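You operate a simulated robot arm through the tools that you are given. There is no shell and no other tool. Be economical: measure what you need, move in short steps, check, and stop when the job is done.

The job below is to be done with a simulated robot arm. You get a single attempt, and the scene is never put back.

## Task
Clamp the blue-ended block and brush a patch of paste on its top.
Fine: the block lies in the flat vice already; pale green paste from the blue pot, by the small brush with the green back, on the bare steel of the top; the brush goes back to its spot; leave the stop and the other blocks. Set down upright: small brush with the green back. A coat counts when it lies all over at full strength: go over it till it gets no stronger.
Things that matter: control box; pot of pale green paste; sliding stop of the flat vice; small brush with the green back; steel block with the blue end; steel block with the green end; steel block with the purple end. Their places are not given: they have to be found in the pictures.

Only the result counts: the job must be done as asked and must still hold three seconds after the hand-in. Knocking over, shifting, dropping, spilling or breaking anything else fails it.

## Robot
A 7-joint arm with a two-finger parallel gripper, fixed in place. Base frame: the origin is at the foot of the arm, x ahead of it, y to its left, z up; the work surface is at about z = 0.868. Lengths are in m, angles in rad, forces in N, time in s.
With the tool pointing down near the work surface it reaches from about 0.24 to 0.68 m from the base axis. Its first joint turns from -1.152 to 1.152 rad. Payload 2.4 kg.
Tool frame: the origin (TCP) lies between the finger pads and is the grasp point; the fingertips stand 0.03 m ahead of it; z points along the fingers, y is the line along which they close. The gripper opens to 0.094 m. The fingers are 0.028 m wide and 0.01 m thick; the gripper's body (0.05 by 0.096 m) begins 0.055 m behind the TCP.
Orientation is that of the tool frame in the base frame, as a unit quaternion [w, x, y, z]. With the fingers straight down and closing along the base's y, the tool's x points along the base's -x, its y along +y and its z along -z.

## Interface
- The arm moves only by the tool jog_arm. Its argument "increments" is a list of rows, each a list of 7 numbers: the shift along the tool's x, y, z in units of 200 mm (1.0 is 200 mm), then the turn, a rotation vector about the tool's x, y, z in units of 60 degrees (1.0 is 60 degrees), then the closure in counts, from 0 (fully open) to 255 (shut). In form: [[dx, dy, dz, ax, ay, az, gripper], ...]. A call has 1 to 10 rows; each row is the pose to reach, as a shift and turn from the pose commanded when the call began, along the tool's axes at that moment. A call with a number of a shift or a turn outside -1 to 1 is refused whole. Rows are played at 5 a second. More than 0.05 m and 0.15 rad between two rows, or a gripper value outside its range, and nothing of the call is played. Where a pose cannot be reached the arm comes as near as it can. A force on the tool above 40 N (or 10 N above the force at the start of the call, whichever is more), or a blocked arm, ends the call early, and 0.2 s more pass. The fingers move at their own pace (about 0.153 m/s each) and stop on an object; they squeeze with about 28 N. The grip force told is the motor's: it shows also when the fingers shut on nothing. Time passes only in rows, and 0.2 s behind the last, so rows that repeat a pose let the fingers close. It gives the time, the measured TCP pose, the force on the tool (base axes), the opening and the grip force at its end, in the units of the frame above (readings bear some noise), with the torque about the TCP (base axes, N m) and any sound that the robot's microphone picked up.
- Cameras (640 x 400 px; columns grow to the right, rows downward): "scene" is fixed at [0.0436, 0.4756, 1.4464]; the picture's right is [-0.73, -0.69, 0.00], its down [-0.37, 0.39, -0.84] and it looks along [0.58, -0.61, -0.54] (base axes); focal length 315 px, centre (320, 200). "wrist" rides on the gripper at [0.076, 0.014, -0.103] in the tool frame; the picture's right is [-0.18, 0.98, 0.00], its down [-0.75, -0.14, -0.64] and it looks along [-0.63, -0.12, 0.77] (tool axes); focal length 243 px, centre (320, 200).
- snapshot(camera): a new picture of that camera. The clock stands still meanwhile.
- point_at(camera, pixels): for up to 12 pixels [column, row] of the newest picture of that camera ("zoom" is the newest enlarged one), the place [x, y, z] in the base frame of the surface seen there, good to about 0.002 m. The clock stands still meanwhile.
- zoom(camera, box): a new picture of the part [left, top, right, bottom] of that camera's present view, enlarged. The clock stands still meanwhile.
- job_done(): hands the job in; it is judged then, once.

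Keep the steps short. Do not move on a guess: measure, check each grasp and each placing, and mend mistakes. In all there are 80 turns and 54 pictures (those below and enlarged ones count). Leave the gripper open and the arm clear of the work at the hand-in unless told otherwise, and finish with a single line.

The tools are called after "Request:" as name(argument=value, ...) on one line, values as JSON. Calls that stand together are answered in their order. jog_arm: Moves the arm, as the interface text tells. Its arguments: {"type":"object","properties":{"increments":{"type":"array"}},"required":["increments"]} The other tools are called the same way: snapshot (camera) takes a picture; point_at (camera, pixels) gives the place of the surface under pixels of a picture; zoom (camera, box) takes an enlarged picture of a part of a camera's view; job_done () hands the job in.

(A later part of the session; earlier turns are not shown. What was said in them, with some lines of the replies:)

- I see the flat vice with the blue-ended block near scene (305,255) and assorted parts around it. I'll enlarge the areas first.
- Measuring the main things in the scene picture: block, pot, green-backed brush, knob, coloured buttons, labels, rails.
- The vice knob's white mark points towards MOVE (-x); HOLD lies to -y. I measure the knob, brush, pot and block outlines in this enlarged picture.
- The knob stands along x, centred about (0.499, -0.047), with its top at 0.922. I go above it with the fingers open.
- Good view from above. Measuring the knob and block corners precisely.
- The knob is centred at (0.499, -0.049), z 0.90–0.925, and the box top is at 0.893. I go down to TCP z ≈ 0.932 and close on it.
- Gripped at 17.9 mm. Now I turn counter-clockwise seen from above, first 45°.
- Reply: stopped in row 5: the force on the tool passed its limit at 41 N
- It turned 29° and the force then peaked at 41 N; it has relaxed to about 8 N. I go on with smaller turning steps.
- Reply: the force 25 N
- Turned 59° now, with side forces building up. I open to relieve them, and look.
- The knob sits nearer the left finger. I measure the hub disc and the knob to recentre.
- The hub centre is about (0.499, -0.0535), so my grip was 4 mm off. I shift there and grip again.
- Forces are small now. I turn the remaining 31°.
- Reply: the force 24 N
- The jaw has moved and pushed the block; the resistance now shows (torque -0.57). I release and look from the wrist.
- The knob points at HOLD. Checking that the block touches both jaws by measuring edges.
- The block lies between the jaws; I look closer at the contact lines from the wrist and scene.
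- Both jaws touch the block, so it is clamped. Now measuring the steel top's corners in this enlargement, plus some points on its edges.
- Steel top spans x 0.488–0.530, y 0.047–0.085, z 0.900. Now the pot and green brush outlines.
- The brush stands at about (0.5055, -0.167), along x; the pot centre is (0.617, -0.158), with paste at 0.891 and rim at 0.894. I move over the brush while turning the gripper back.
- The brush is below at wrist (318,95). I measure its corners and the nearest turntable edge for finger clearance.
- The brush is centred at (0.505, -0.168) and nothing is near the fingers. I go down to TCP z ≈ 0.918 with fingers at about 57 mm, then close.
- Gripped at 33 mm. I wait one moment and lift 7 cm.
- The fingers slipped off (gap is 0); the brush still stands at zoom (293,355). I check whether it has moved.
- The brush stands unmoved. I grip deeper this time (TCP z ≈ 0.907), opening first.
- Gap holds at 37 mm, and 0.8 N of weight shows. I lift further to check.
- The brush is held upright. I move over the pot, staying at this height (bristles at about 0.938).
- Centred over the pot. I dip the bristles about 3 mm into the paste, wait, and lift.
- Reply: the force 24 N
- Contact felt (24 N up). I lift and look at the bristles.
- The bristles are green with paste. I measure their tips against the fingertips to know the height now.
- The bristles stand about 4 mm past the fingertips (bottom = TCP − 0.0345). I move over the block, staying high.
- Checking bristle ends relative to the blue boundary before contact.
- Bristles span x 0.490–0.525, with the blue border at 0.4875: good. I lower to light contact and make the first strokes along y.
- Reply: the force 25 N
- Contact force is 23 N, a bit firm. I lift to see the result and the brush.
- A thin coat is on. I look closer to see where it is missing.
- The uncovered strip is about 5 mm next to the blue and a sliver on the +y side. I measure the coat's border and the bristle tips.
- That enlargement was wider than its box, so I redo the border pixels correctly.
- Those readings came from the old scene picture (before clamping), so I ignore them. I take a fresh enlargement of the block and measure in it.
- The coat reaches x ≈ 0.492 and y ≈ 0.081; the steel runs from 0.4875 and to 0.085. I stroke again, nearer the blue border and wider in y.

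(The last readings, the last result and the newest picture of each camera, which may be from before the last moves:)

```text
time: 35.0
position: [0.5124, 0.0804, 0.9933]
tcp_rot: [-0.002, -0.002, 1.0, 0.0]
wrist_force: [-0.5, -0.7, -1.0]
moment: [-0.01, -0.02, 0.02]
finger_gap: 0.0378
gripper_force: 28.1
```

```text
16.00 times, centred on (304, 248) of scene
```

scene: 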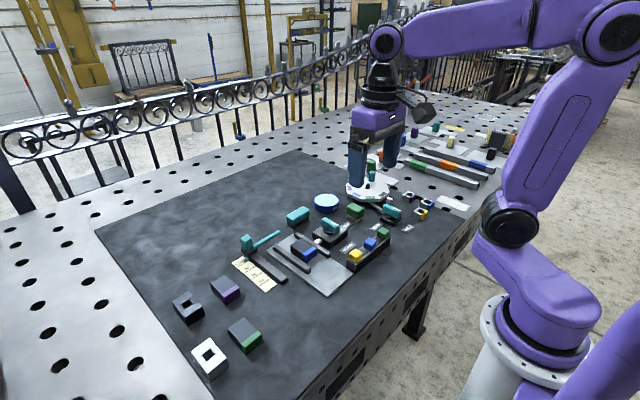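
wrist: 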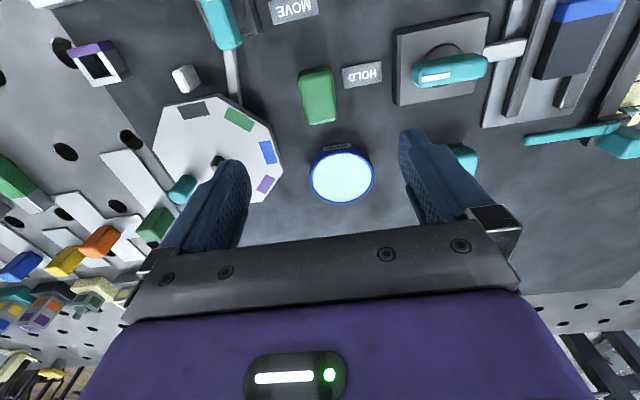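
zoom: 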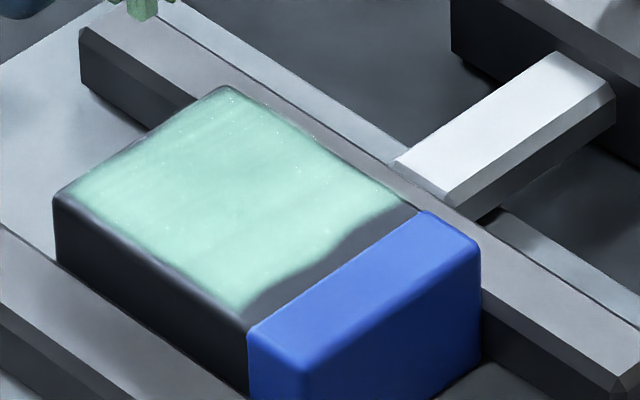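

Much stronger; the coat has a clear fixed outline just inside the edges. I give another set of strokes.

Request:
jog_arm(increments=[[0.01, -0.072, 0.2, 0, 0, 0, 255], [0.03, -0.072, 0.27, 0, 0, 0, 255], [0.04, -0.072, 0.3, 0, 0, 0, 255], [0.04, -0.04, 0.3, 0, 0, 0, 255], [0.04, -0.01, 0.3, 0, 0, 0, 255], [0.04, -0.05, 0.3, 0, 0, 0, 255], [0.04, -0.09, 0.3, 0, 0, 0, 255], [0.04, -0.13, 0.3, 0, 0, 0, 255], [0.02, -0.09, 0.3, 0, 0, 0, 255], [0.02, -0.05, 0.3, 0, 0, 0, 255]])

Request:
jog_arm(increments=[[-0.02, 0.03, 0, 0, 0, 0, 255], [-0.03, -0.01, 0, 0, 0, 0, 255], [-0.03, -0.05, 0, 0, 0, 0, 255], [-0.03, -0.08, 0, 0, 0, 0, 255], [-0.03, -0.04, 0, 0, 0, 0, 255], [-0.03, 0.0, 0, 0, 0, 0, 255], [-0.03, 0.03, 0, 0, 0, 0, 255], [-0.03, 0.02, -0.1, 0, 0, 0, 255], [-0.03, 0.02, -0.3, 0, 0, 0, 255], [-0.03, 0.02, -0.3, 0, 0, 0, 255]])

Request:
zoom(camera="scene", box=[284, 235, 324, 260])

```text
time: 37.2
position: [0.5082, 0.0693, 0.9322]
tcp_rot: [-0.002, -0.003, 1.0, -0.001]
wrist_force: [1.2, -2.0, 6.2]
moment: [-0.05, -0.16, -0.03]
finger_gap: 0.0375
gripper_force: 27.3
```

```text
time: 39.4
position: [0.5146, 0.0746, 0.9914]
tcp_rot: [-0.003, -0.002, 1.0, -0.002]
wrist_force: [-0.5, 1.1, -0.9]
moment: [-0.01, -0.01, 0.01]
finger_gap: 0.0375
gripper_force: 27.8
```

```text
16.00 times, centred on (304, 248) of scene
```

zoom: 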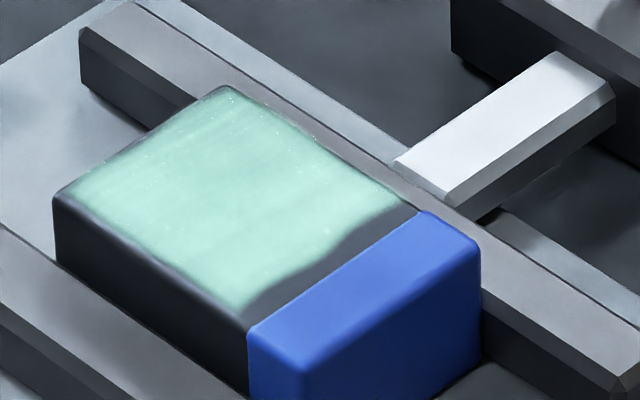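

Stronger and evener. Another set, pressing 0.5 mm more, to see whether it still grows.

Request:
jog_arm(increments=[[0.01, -0.045, 0.2, 0, 0, 0, 255], [0.03, -0.045, 0.27, 0, 0, 0, 255], [0.045, -0.045, 0.3, 0, 0, 0, 255], [0.045, -0.01, 0.301, 0, 0, 0, 255], [0.045, 0.02, 0.301, 0, 0, 0, 255], [0.045, -0.02, 0.301, 0, 0, 0, 255], [0.045, -0.06, 0.301, 0, 0, 0, 255], [0.045, -0.1, 0.301, 0, 0, 0, 255], [0.03, -0.06, 0.301, 0, 0, 0, 255], [0.03, -0.02, 0.301, 0, 0, 0, 255]])

Request:
jog_arm(increments=[[-0.02, 0.03, 0, 0, 0, 0, 255], [-0.02, -0.01, 0, 0, 0, 0, 255], [-0.02, -0.05, 0, 0, 0, 0, 255], [-0.02, -0.09, 0, 0, 0, 0, 255], [-0.035, -0.05, 0, 0, 0, 0, 255], [-0.035, -0.01, 0, 0, 0, 0, 255], [-0.035, 0.03, 0, 0, 0, 0, 255], [-0.03, 0.0, -0.1, 0, 0, 0, 255], [-0.03, 0.0, -0.3, 0, 0, 0, 255], [-0.03, 0.0, -0.3, 0, 0, 0, 255]])

Request:
zoom(camera="scene", box=[284, 235, 324, 260])

```text
time: 41.6
position: [0.5071, 0.0695, 0.9312]
tcp_rot: [-0.002, -0.003, 1.0, 0.0]
wrist_force: [-0.3, -2.7, 5.1]
moment: [-0.03, -0.06, -0.04]
finger_gap: 0.0378
gripper_force: 27.5
```

```text
time: 43.8
position: [0.5135, 0.0688, 0.992]
tcp_rot: [-0.002, -0.002, 1.0, -0.001]
wrist_force: [0.3, -0.2, -0.1]
moment: [0.0, -0.01, -0.04]
finger_gap: 0.0374
gripper_force: 27.4
```

```text
16.00 times, centred on (304, 248) of scene
```

zoom: 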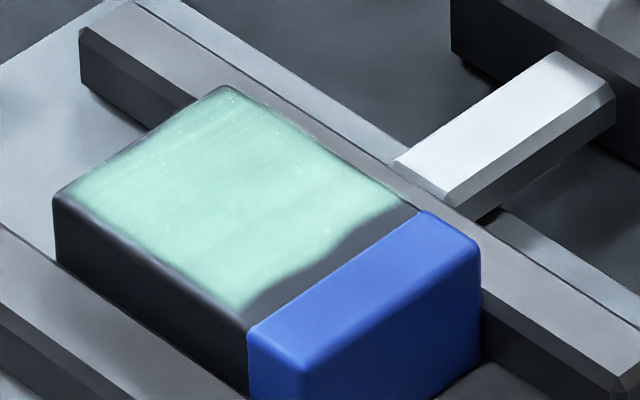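

Nearly unchanged. To be sure that it isn't just an empty brush, I dip once more lightly and go over it again. Moving to above the pot.

Request:
jog_arm(increments=[[-0.08, -0.16, 0, 0, 0, 0, 255], [-0.17, -0.32, 0, 0, 0, 0, 255], [-0.26, -0.48, 0, 0, 0, 0, 255], [-0.35, -0.64, 0, 0, 0, 0, 255], [-0.44, -0.8, 0, 0, 0, 0, 255], [-0.52, -0.96, 0, 0, 0, 0, 255]])

Request:
jog_arm(increments=[[0, -0.1, 0, 0, 0, 0, 255], [0, -0.17, 0, 0, 0, 0, 255], [0, -0.17, 0.1, 0, 0, 0, 255], [0, -0.17, 0.2, 0, 0, 0, 255], [0, -0.17, 0.28, 0, 0, 0, 255], [0, -0.17, 0.28, 0, 0, 0, 255]])

```text
time: 45.2
position: [0.6206, -0.1229, 0.9915]
tcp_rot: [-0.002, -0.001, 1.0, -0.001]
wrist_force: [0.1, 0.2, 0.3]
moment: [0.04, 0.01, -0.02]
finger_gap: 0.0377
gripper_force: 28.1
```

```text
time: 46.6
position: [0.6211, -0.1556, 0.9364]
tcp_rot: [-0.002, -0.002, 1.0, -0.001]
wrist_force: [-0.5, 0.3, -0.7]
moment: [0.0, 0.0, -0.03]
finger_gap: 0.0375
gripper_force: 28.3
```

Inside the rim area at z 0.936, no contact yet. I go down gently to about 0.9255 and then lift.

Request:
jog_arm(increments=[[0.015, 0, 0.03, 0, 0, 0, 255], [0.015, 0, 0.045, 0, 0, 0, 255], [0.015, 0, 0.054, 0, 0, 0, 255], [0.015, 0, 0.054, 0, 0, 0, 255]])

```text
time: 47.6
position: [0.6149, -0.1565, 0.926]
tcp_rot: [-0.002, -0.002, 1.0, -0.001]
wrist_force: [-0.3, -0.4, -0.6]
moment: [0.02, 0.02, 0.01]
finger_gap: 0.0379
gripper_force: 28.2
```

No contact yet; another 1.5 mm in small steps.

Request:
jog_arm(increments=[[0, 0, 0.004, 0, 0, 0, 255], [0, 0, 0.0075, 0, 0, 0, 255], [0, 0, 0.0075, 0, 0, 0, 255]])

```text
time: 48.4
position: [0.6163, -0.1563, 0.9241]
tcp_rot: [0.0, -0.002, 1.0, -0.001]
wrist_force: [-4.3, 1.0, 15.8]
moment: [0.06, 0.09, -0.02]
finger_gap: 0.0377
gripper_force: 27.9
```

Contact at 16 N: dipped. I lift and carry the brush back above the block.

Request:
jog_arm(increments=[[0, 0, -0.1, 0, 0, 0, 255], [0, 0, -0.22, 0, 0, 0, 255], [0, 0, -0.35, 0, 0, 0, 255], [0.09, 0.15, -0.35, 0, 0, 0, 255], [0.18, 0.3, -0.35, 0, 0, 0, 255], [0.27, 0.46, -0.35, 0, 0, 0, 255], [0.36, 0.62, -0.35, 0, 0, 0, 255], [0.45, 0.78, -0.35, 0, 0, 0, 255], [0.535, 0.94, -0.35, 0, 0, 0, 255]])

Request:
jog_arm(increments=[[0, 0.08, 0, 0, 0, 0, 255], [0, 0.17, 0, 0, 0, 0, 255], [0, 0.17, 0.12, 0, 0, 0, 255], [0, 0.17, 0.24, 0, 0, 0, 255], [0, 0.17, 0.27, 0, 0, 0, 255], [0, 0.17, 0.27, 0, 0, 0, 255]])

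```text
time: 50.4
position: [0.5069, 0.03, 0.9941]
tcp_rot: [-0.001, -0.003, 1.0, 0.0]
wrist_force: [1.4, -0.2, -0.7]
moment: [0.01, -0.01, 0.03]
finger_gap: 0.0377
gripper_force: 27.7
```

```text
time: 51.8
position: [0.5078, 0.0653, 0.9409]
tcp_rot: [-0.001, -0.002, 1.0, 0.0]
wrist_force: [0.4, -0.3, -0.8]
moment: [0.03, 0.0, -0.02]
finger_gap: 0.0377
gripper_force: 28.1
```

At (0.508, 0.065, 0.941). I lower to 0.932 and stroke over the whole patch again.

Request:
jog_arm(increments=[[0.015, 0, 0.035, 0, 0, 0, 255], [0.015, 0, 0.045, 0, 0, 0, 255], [0.015, 0.03, 0.046, 0, 0, 0, 255], [0.015, 0.06, 0.046, 0, 0, 0, 255], [0.015, 0.02, 0.046, 0, 0, 0, 255], [0.015, -0.02, 0.046, 0, 0, 0, 255], [0.015, -0.055, 0.046, 0, 0, 0, 255], [0.0, -0.02, 0.046, 0, 0, 0, 255], [0.0, 0.02, 0.046, 0, 0, 0, 255], [0.0, 0.06, 0.046, 0, 0, 0, 255]])

Request:
jog_arm(increments=[[-0.02, -0.03, 0, 0, 0, 0, 255], [-0.02, -0.07, 0, 0, 0, 0, 255], [-0.02, -0.11, 0, 0, 0, 0, 255], [-0.035, -0.07, 0, 0, 0, 0, 255], [-0.035, -0.03, 0, 0, 0, 0, 255], [-0.035, 0.0, 0, 0, 0, 0, 255], [-0.03, -0.05, 0, 0, 0, 0, 255], [-0.03, -0.05, -0.1, 0, 0, 0, 255], [-0.03, -0.05, -0.3, 0, 0, 0, 255], [-0.03, -0.05, -0.3, 0, 0, 0, 255]])

Request:
zoom(camera="scene", box=[284, 235, 324, 260])

```text
time: 54.0
position: [0.5075, 0.0778, 0.9296]
tcp_rot: [-0.003, -0.002, 1.0, 0.0]
wrist_force: [-1.0, -2.4, 8.3]
moment: [-0.07, -0.08, -0.05]
finger_gap: 0.0376
gripper_force: 28.2
```

```text
time: 56.2
position: [0.5131, 0.0657, 0.9906]
tcp_rot: [-0.001, -0.002, 1.0, -0.001]
wrist_force: [-1.1, -0.6, -0.5]
moment: [0.0, -0.03, 0.01]
finger_gap: 0.0376
gripper_force: 27.8
```

```text
16.00 times, centred on (304, 248) of scene
```

zoom: 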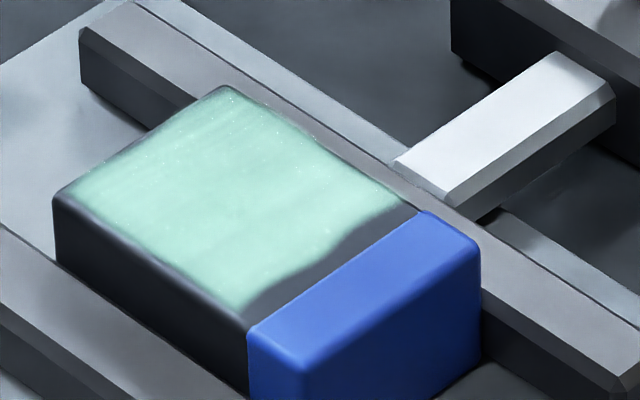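

No further gain after the fresh dip: full strength. Now I carry the brush back above its spot (0.505, -0.168).

Request:
jog_arm(increments=[[0.0, -0.2, 0, 0, 0, 0, 255], [0.0, -0.4, 0, 0, 0, 0, 255], [0.02, -0.6, 0, 0, 0, 0, 255], [0.035, -0.8, 0, 0, 0, 0, 255], [0.035, -0.98, 0, 0, 0, 0, 255], [0.035, -0.98, 0, 0, 0, 0, 255]])

Request:
jog_arm(increments=[[0, -0.1, 0, 0, 0, 0, 255], [0, -0.19, 0, 0, 0, 0, 255], [0, -0.19, 0.15, 0, 0, 0, 255], [0, -0.19, 0.3, 0, 0, 0, 255], [0, -0.19, 0.4, 0, 0, 0, 255], [0, -0.19, 0.4, 0, 0, 0, 255]])

Request:
zoom(camera="scene", box=[320, 180, 400, 230])

```text
time: 57.6
position: [0.5077, -0.1293, 0.9926]
tcp_rot: [-0.002, -0.003, 1.0, 0.0]
wrist_force: [-0.1, -0.8, -1.2]
moment: [0.0, 0.01, 0.01]
finger_gap: 0.0375
gripper_force: 28.0
```

```text
time: 59.0
position: [0.506, -0.168, 0.9112]
tcp_rot: [-0.002, -0.002, 1.0, -0.002]
wrist_force: [0.0, 0.6, -0.2]
moment: [-0.02, 0.0, 0.0]
finger_gap: 0.0375
gripper_force: 27.9
```

```text
8.00 times, centred on (360, 205) of scene
```

zoom: 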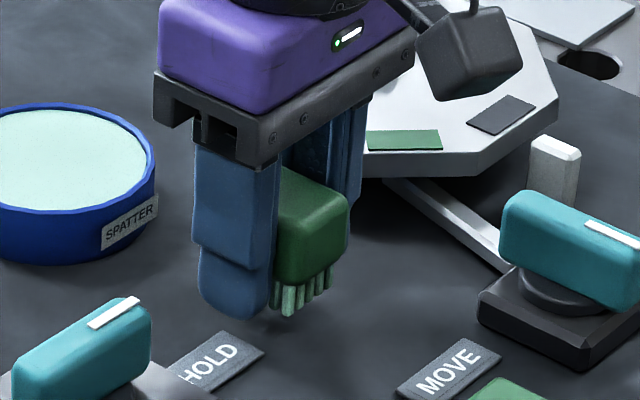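

Just above the spot. I measure the bristle ends to compare with the first place (front corner bristle at (0.488, -0.156)).

Request:
point_at(camera="zoom", pixels=[[290, 311], [292, 305], [328, 286], [306, 303], [285, 275], [346, 240]])

```text
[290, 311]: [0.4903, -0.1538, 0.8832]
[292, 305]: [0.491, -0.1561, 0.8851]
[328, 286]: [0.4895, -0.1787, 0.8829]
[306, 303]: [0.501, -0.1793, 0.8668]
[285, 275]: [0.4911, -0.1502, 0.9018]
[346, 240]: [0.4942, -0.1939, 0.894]
```

The front is 2 mm too far in x, and the bristles are about 13 mm above the table. I correct and lower until light contact.

Request:
jog_arm(increments=[[0.01, 0, 0.02, 0, 0, 0, 255], [0.01, 0, 0.04, 0, 0, 0, 255], [0.01, 0, 0.055, 0, 0, 0, 255], [0.01, 0, 0.055, 0, 0, 0, 255]])

Request:
jog_arm(increments=[[0, 0, 0.003, 0, 0, 0, 255], [0, 0, 0.006, 0, 0, 0, 255], [0, 0, 0.006, 0, 0, 0, 255]])

```text
time: 60.0
position: [0.5047, -0.1676, 0.9012]
tcp_rot: [-0.001, -0.001, 1.0, -0.001]
wrist_force: [-0.3, 0.8, -0.4]
moment: [-0.01, -0.02, -0.02]
finger_gap: 0.0376
gripper_force: 28.2
```

```text
time: 60.8
position: [0.506, -0.1685, 0.8976]
tcp_rot: [-0.002, -0.001, 1.0, -0.001]
wrist_force: [0.0, 0.1, -0.8]
moment: [0.03, 0.0, -0.03]
finger_gap: 0.0375
gripper_force: 28.2
```

No contact yet; another millimetre in fine steps.

Request:
jog_arm(increments=[[0, 0, 0.002, 0, 0, 0, 255], [0, 0, 0.004, 0, 0, 0, 255], [0, 0, 0.004, 0, 0, 0, 255]])

Request:
zoom(camera="scene", box=[330, 190, 380, 225])

```text
time: 61.6
position: [0.5059, -0.1671, 0.8989]
tcp_rot: [-0.003, -0.002, 1.0, -0.001]
wrist_force: [0.5, -0.4, 0.1]
moment: [0.01, 0.01, 0.01]
finger_gap: 0.0376
gripper_force: 27.5
```

```text
11.43 times, centred on (355, 208) of scene
```

zoom: 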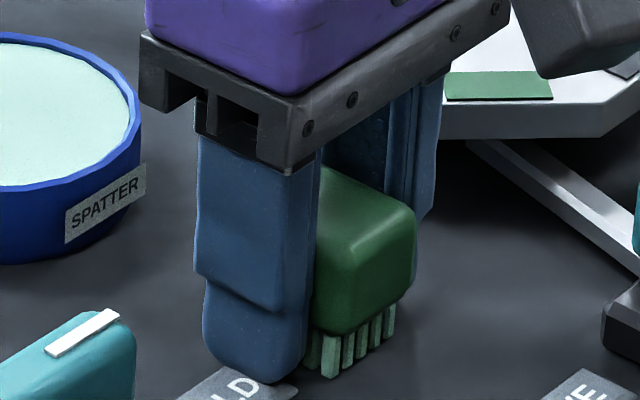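

The bristles are at the table now (same picture place as at first). I open and look before lifting.

Request:
jog_arm(increments=[[0, 0, 0, 0, 0, 0, 130], [0, 0, 0, 0, 0, 0, 90], [0, 0, 0, 0, 0, 0, 90], [0, 0, -0.1, 0, 0, 0, 90], [0, 0, -0.25, 0, 0, 0, 90], [0, 0, -0.45, 0, 0, 0, 60], [0, 0, -0.45, 0, 0, 0, 60]])

Request:
zoom(camera="scene", box=[320, 180, 400, 230])

```text
time: 63.2
position: [0.5056, -0.1673, 0.9886]
tcp_rot: [-0.002, -0.002, 1.0, -0.001]
wrist_force: [-0.7, 0.2, -0.6]
moment: [0.04, 0.0, 0.0]
finger_gap: 0.0716
gripper_force: 0.1
```

```text
8.00 times, centred on (360, 205) of scene
```

zoom: 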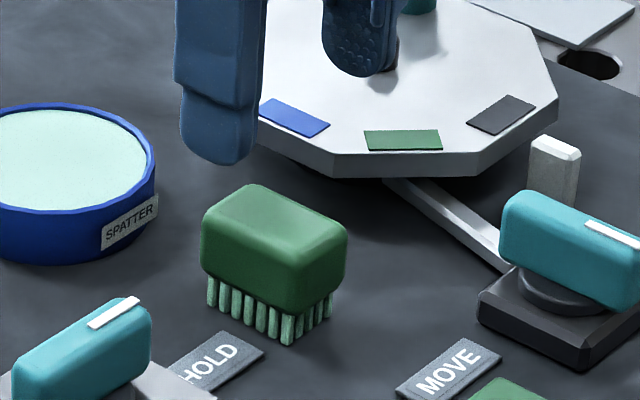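

The brush stands upright on its spot. I raise the arm clear, open, and check the whole scene.

Request:
jog_arm(increments=[[0.1, 0, -0.2, 0, 0, 0, 0], [0.25, 0.1, -0.4, 0, 0, 0, 0], [0.45, 0.2, -0.5, 0, 0, 0, 0], [0.65, 0.3, -0.6, 0, 0, 0, 0], [0.85, 0.4, -0.7, 0, 0, 0, 0], [0.85, 0.4, -0.7, 0, 0, 0, 0]])

Request:
snapshot(camera="scene")

Request:
zoom(camera="wrist", box=[160, 50, 480, 250])

Request:
zoom(camera="scene", box=[270, 180, 390, 270])

```text
refused: row 2 steps farther than a row can; nothing moved
```

```text
15 pictures are left
```

scene: 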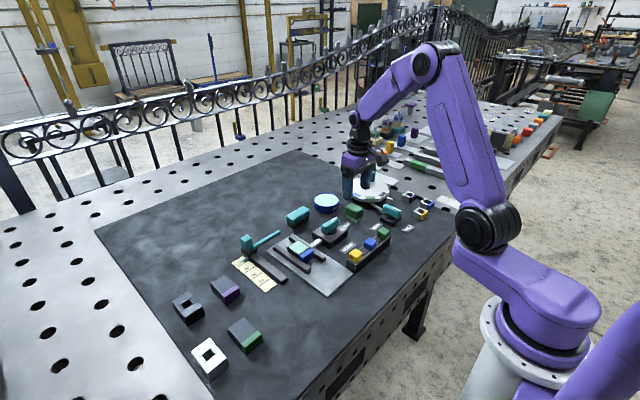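

```text
2.00 times, centred on (320, 150) of wrist
```

zoom: 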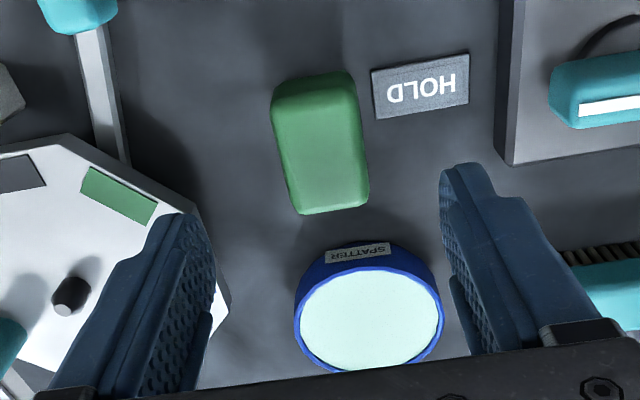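

```text
4.44 times, centred on (330, 225) of scene
```

zoom: 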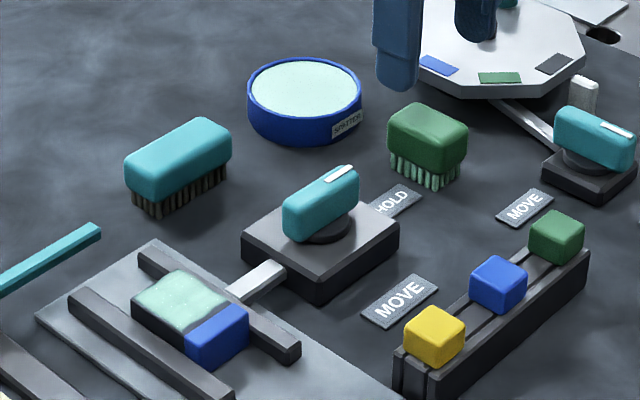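

The move was refused (one step too long); the scene itself is in order. I retreat in smaller steps and look at the block from the wrist.

Request:
jog_arm(increments=[[0, 0, -0.2, 0, 0, 0, 0], [0.05, 0.05, -0.4, 0, 0, 0, 0], [0.2, 0.15, -0.5, 0, 0, 0, 0], [0.35, 0.3, -0.55, 0, 0, 0, 0], [0.5, 0.45, -0.6, 0, 0, 0, 0], [0.65, 0.6, -0.65, 0, 0, 0, 0], [0.8, 0.75, -0.65, 0, 0, 0, 0], [0.8, 0.9, -0.65, 0, 0, 0, 0], [0.8, 0.9, -0.65, 0, 0, 0, 0]])

Request:
zoom(camera="wrist", box=[240, 50, 480, 200])

Request:
zoom(camera="scene", box=[284, 235, 324, 260])

```text
time: 65.2
position: [0.3452, 0.0134, 1.1175]
tcp_rot: [-0.002, -0.002, 1.0, 0.0]
wrist_force: [-1.3, 0.3, 1.3]
moment: [-0.04, -0.03, 0.01]
finger_gap: 0.0942
gripper_force: 0.0
```

```text
2.67 times, centred on (360, 125) of wrist
```

zoom: 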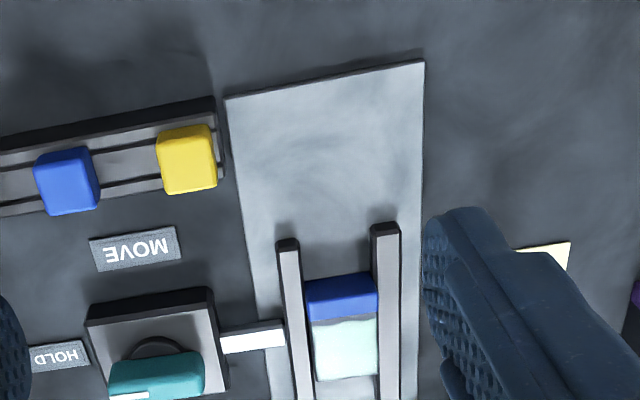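

```text
16.00 times, centred on (304, 248) of scene
```

zoom: 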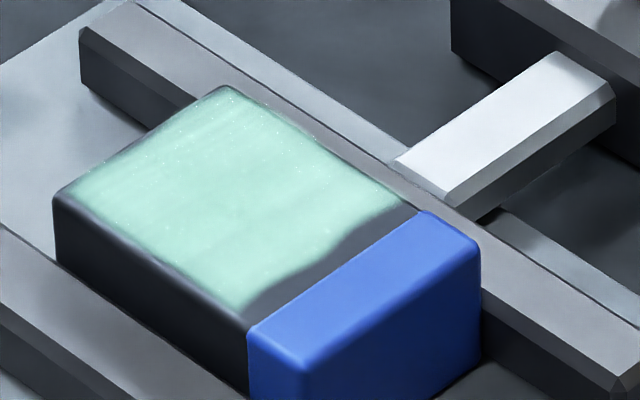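

The coat is even and matches the pot's colour. The block is clamped, the brush is upright on its spot, and the arm is clear with the gripper open. Handing in.

Request:
job_done()

```text
The job is handed in.
```

The blue-ended block is clamped with the vice knob on HOLD, its steel top has an even full-strength coat of pale green paste, and the green-backed brush is upright on its spot; my first grip on the brush slipped without moving it, and the job is handed in.
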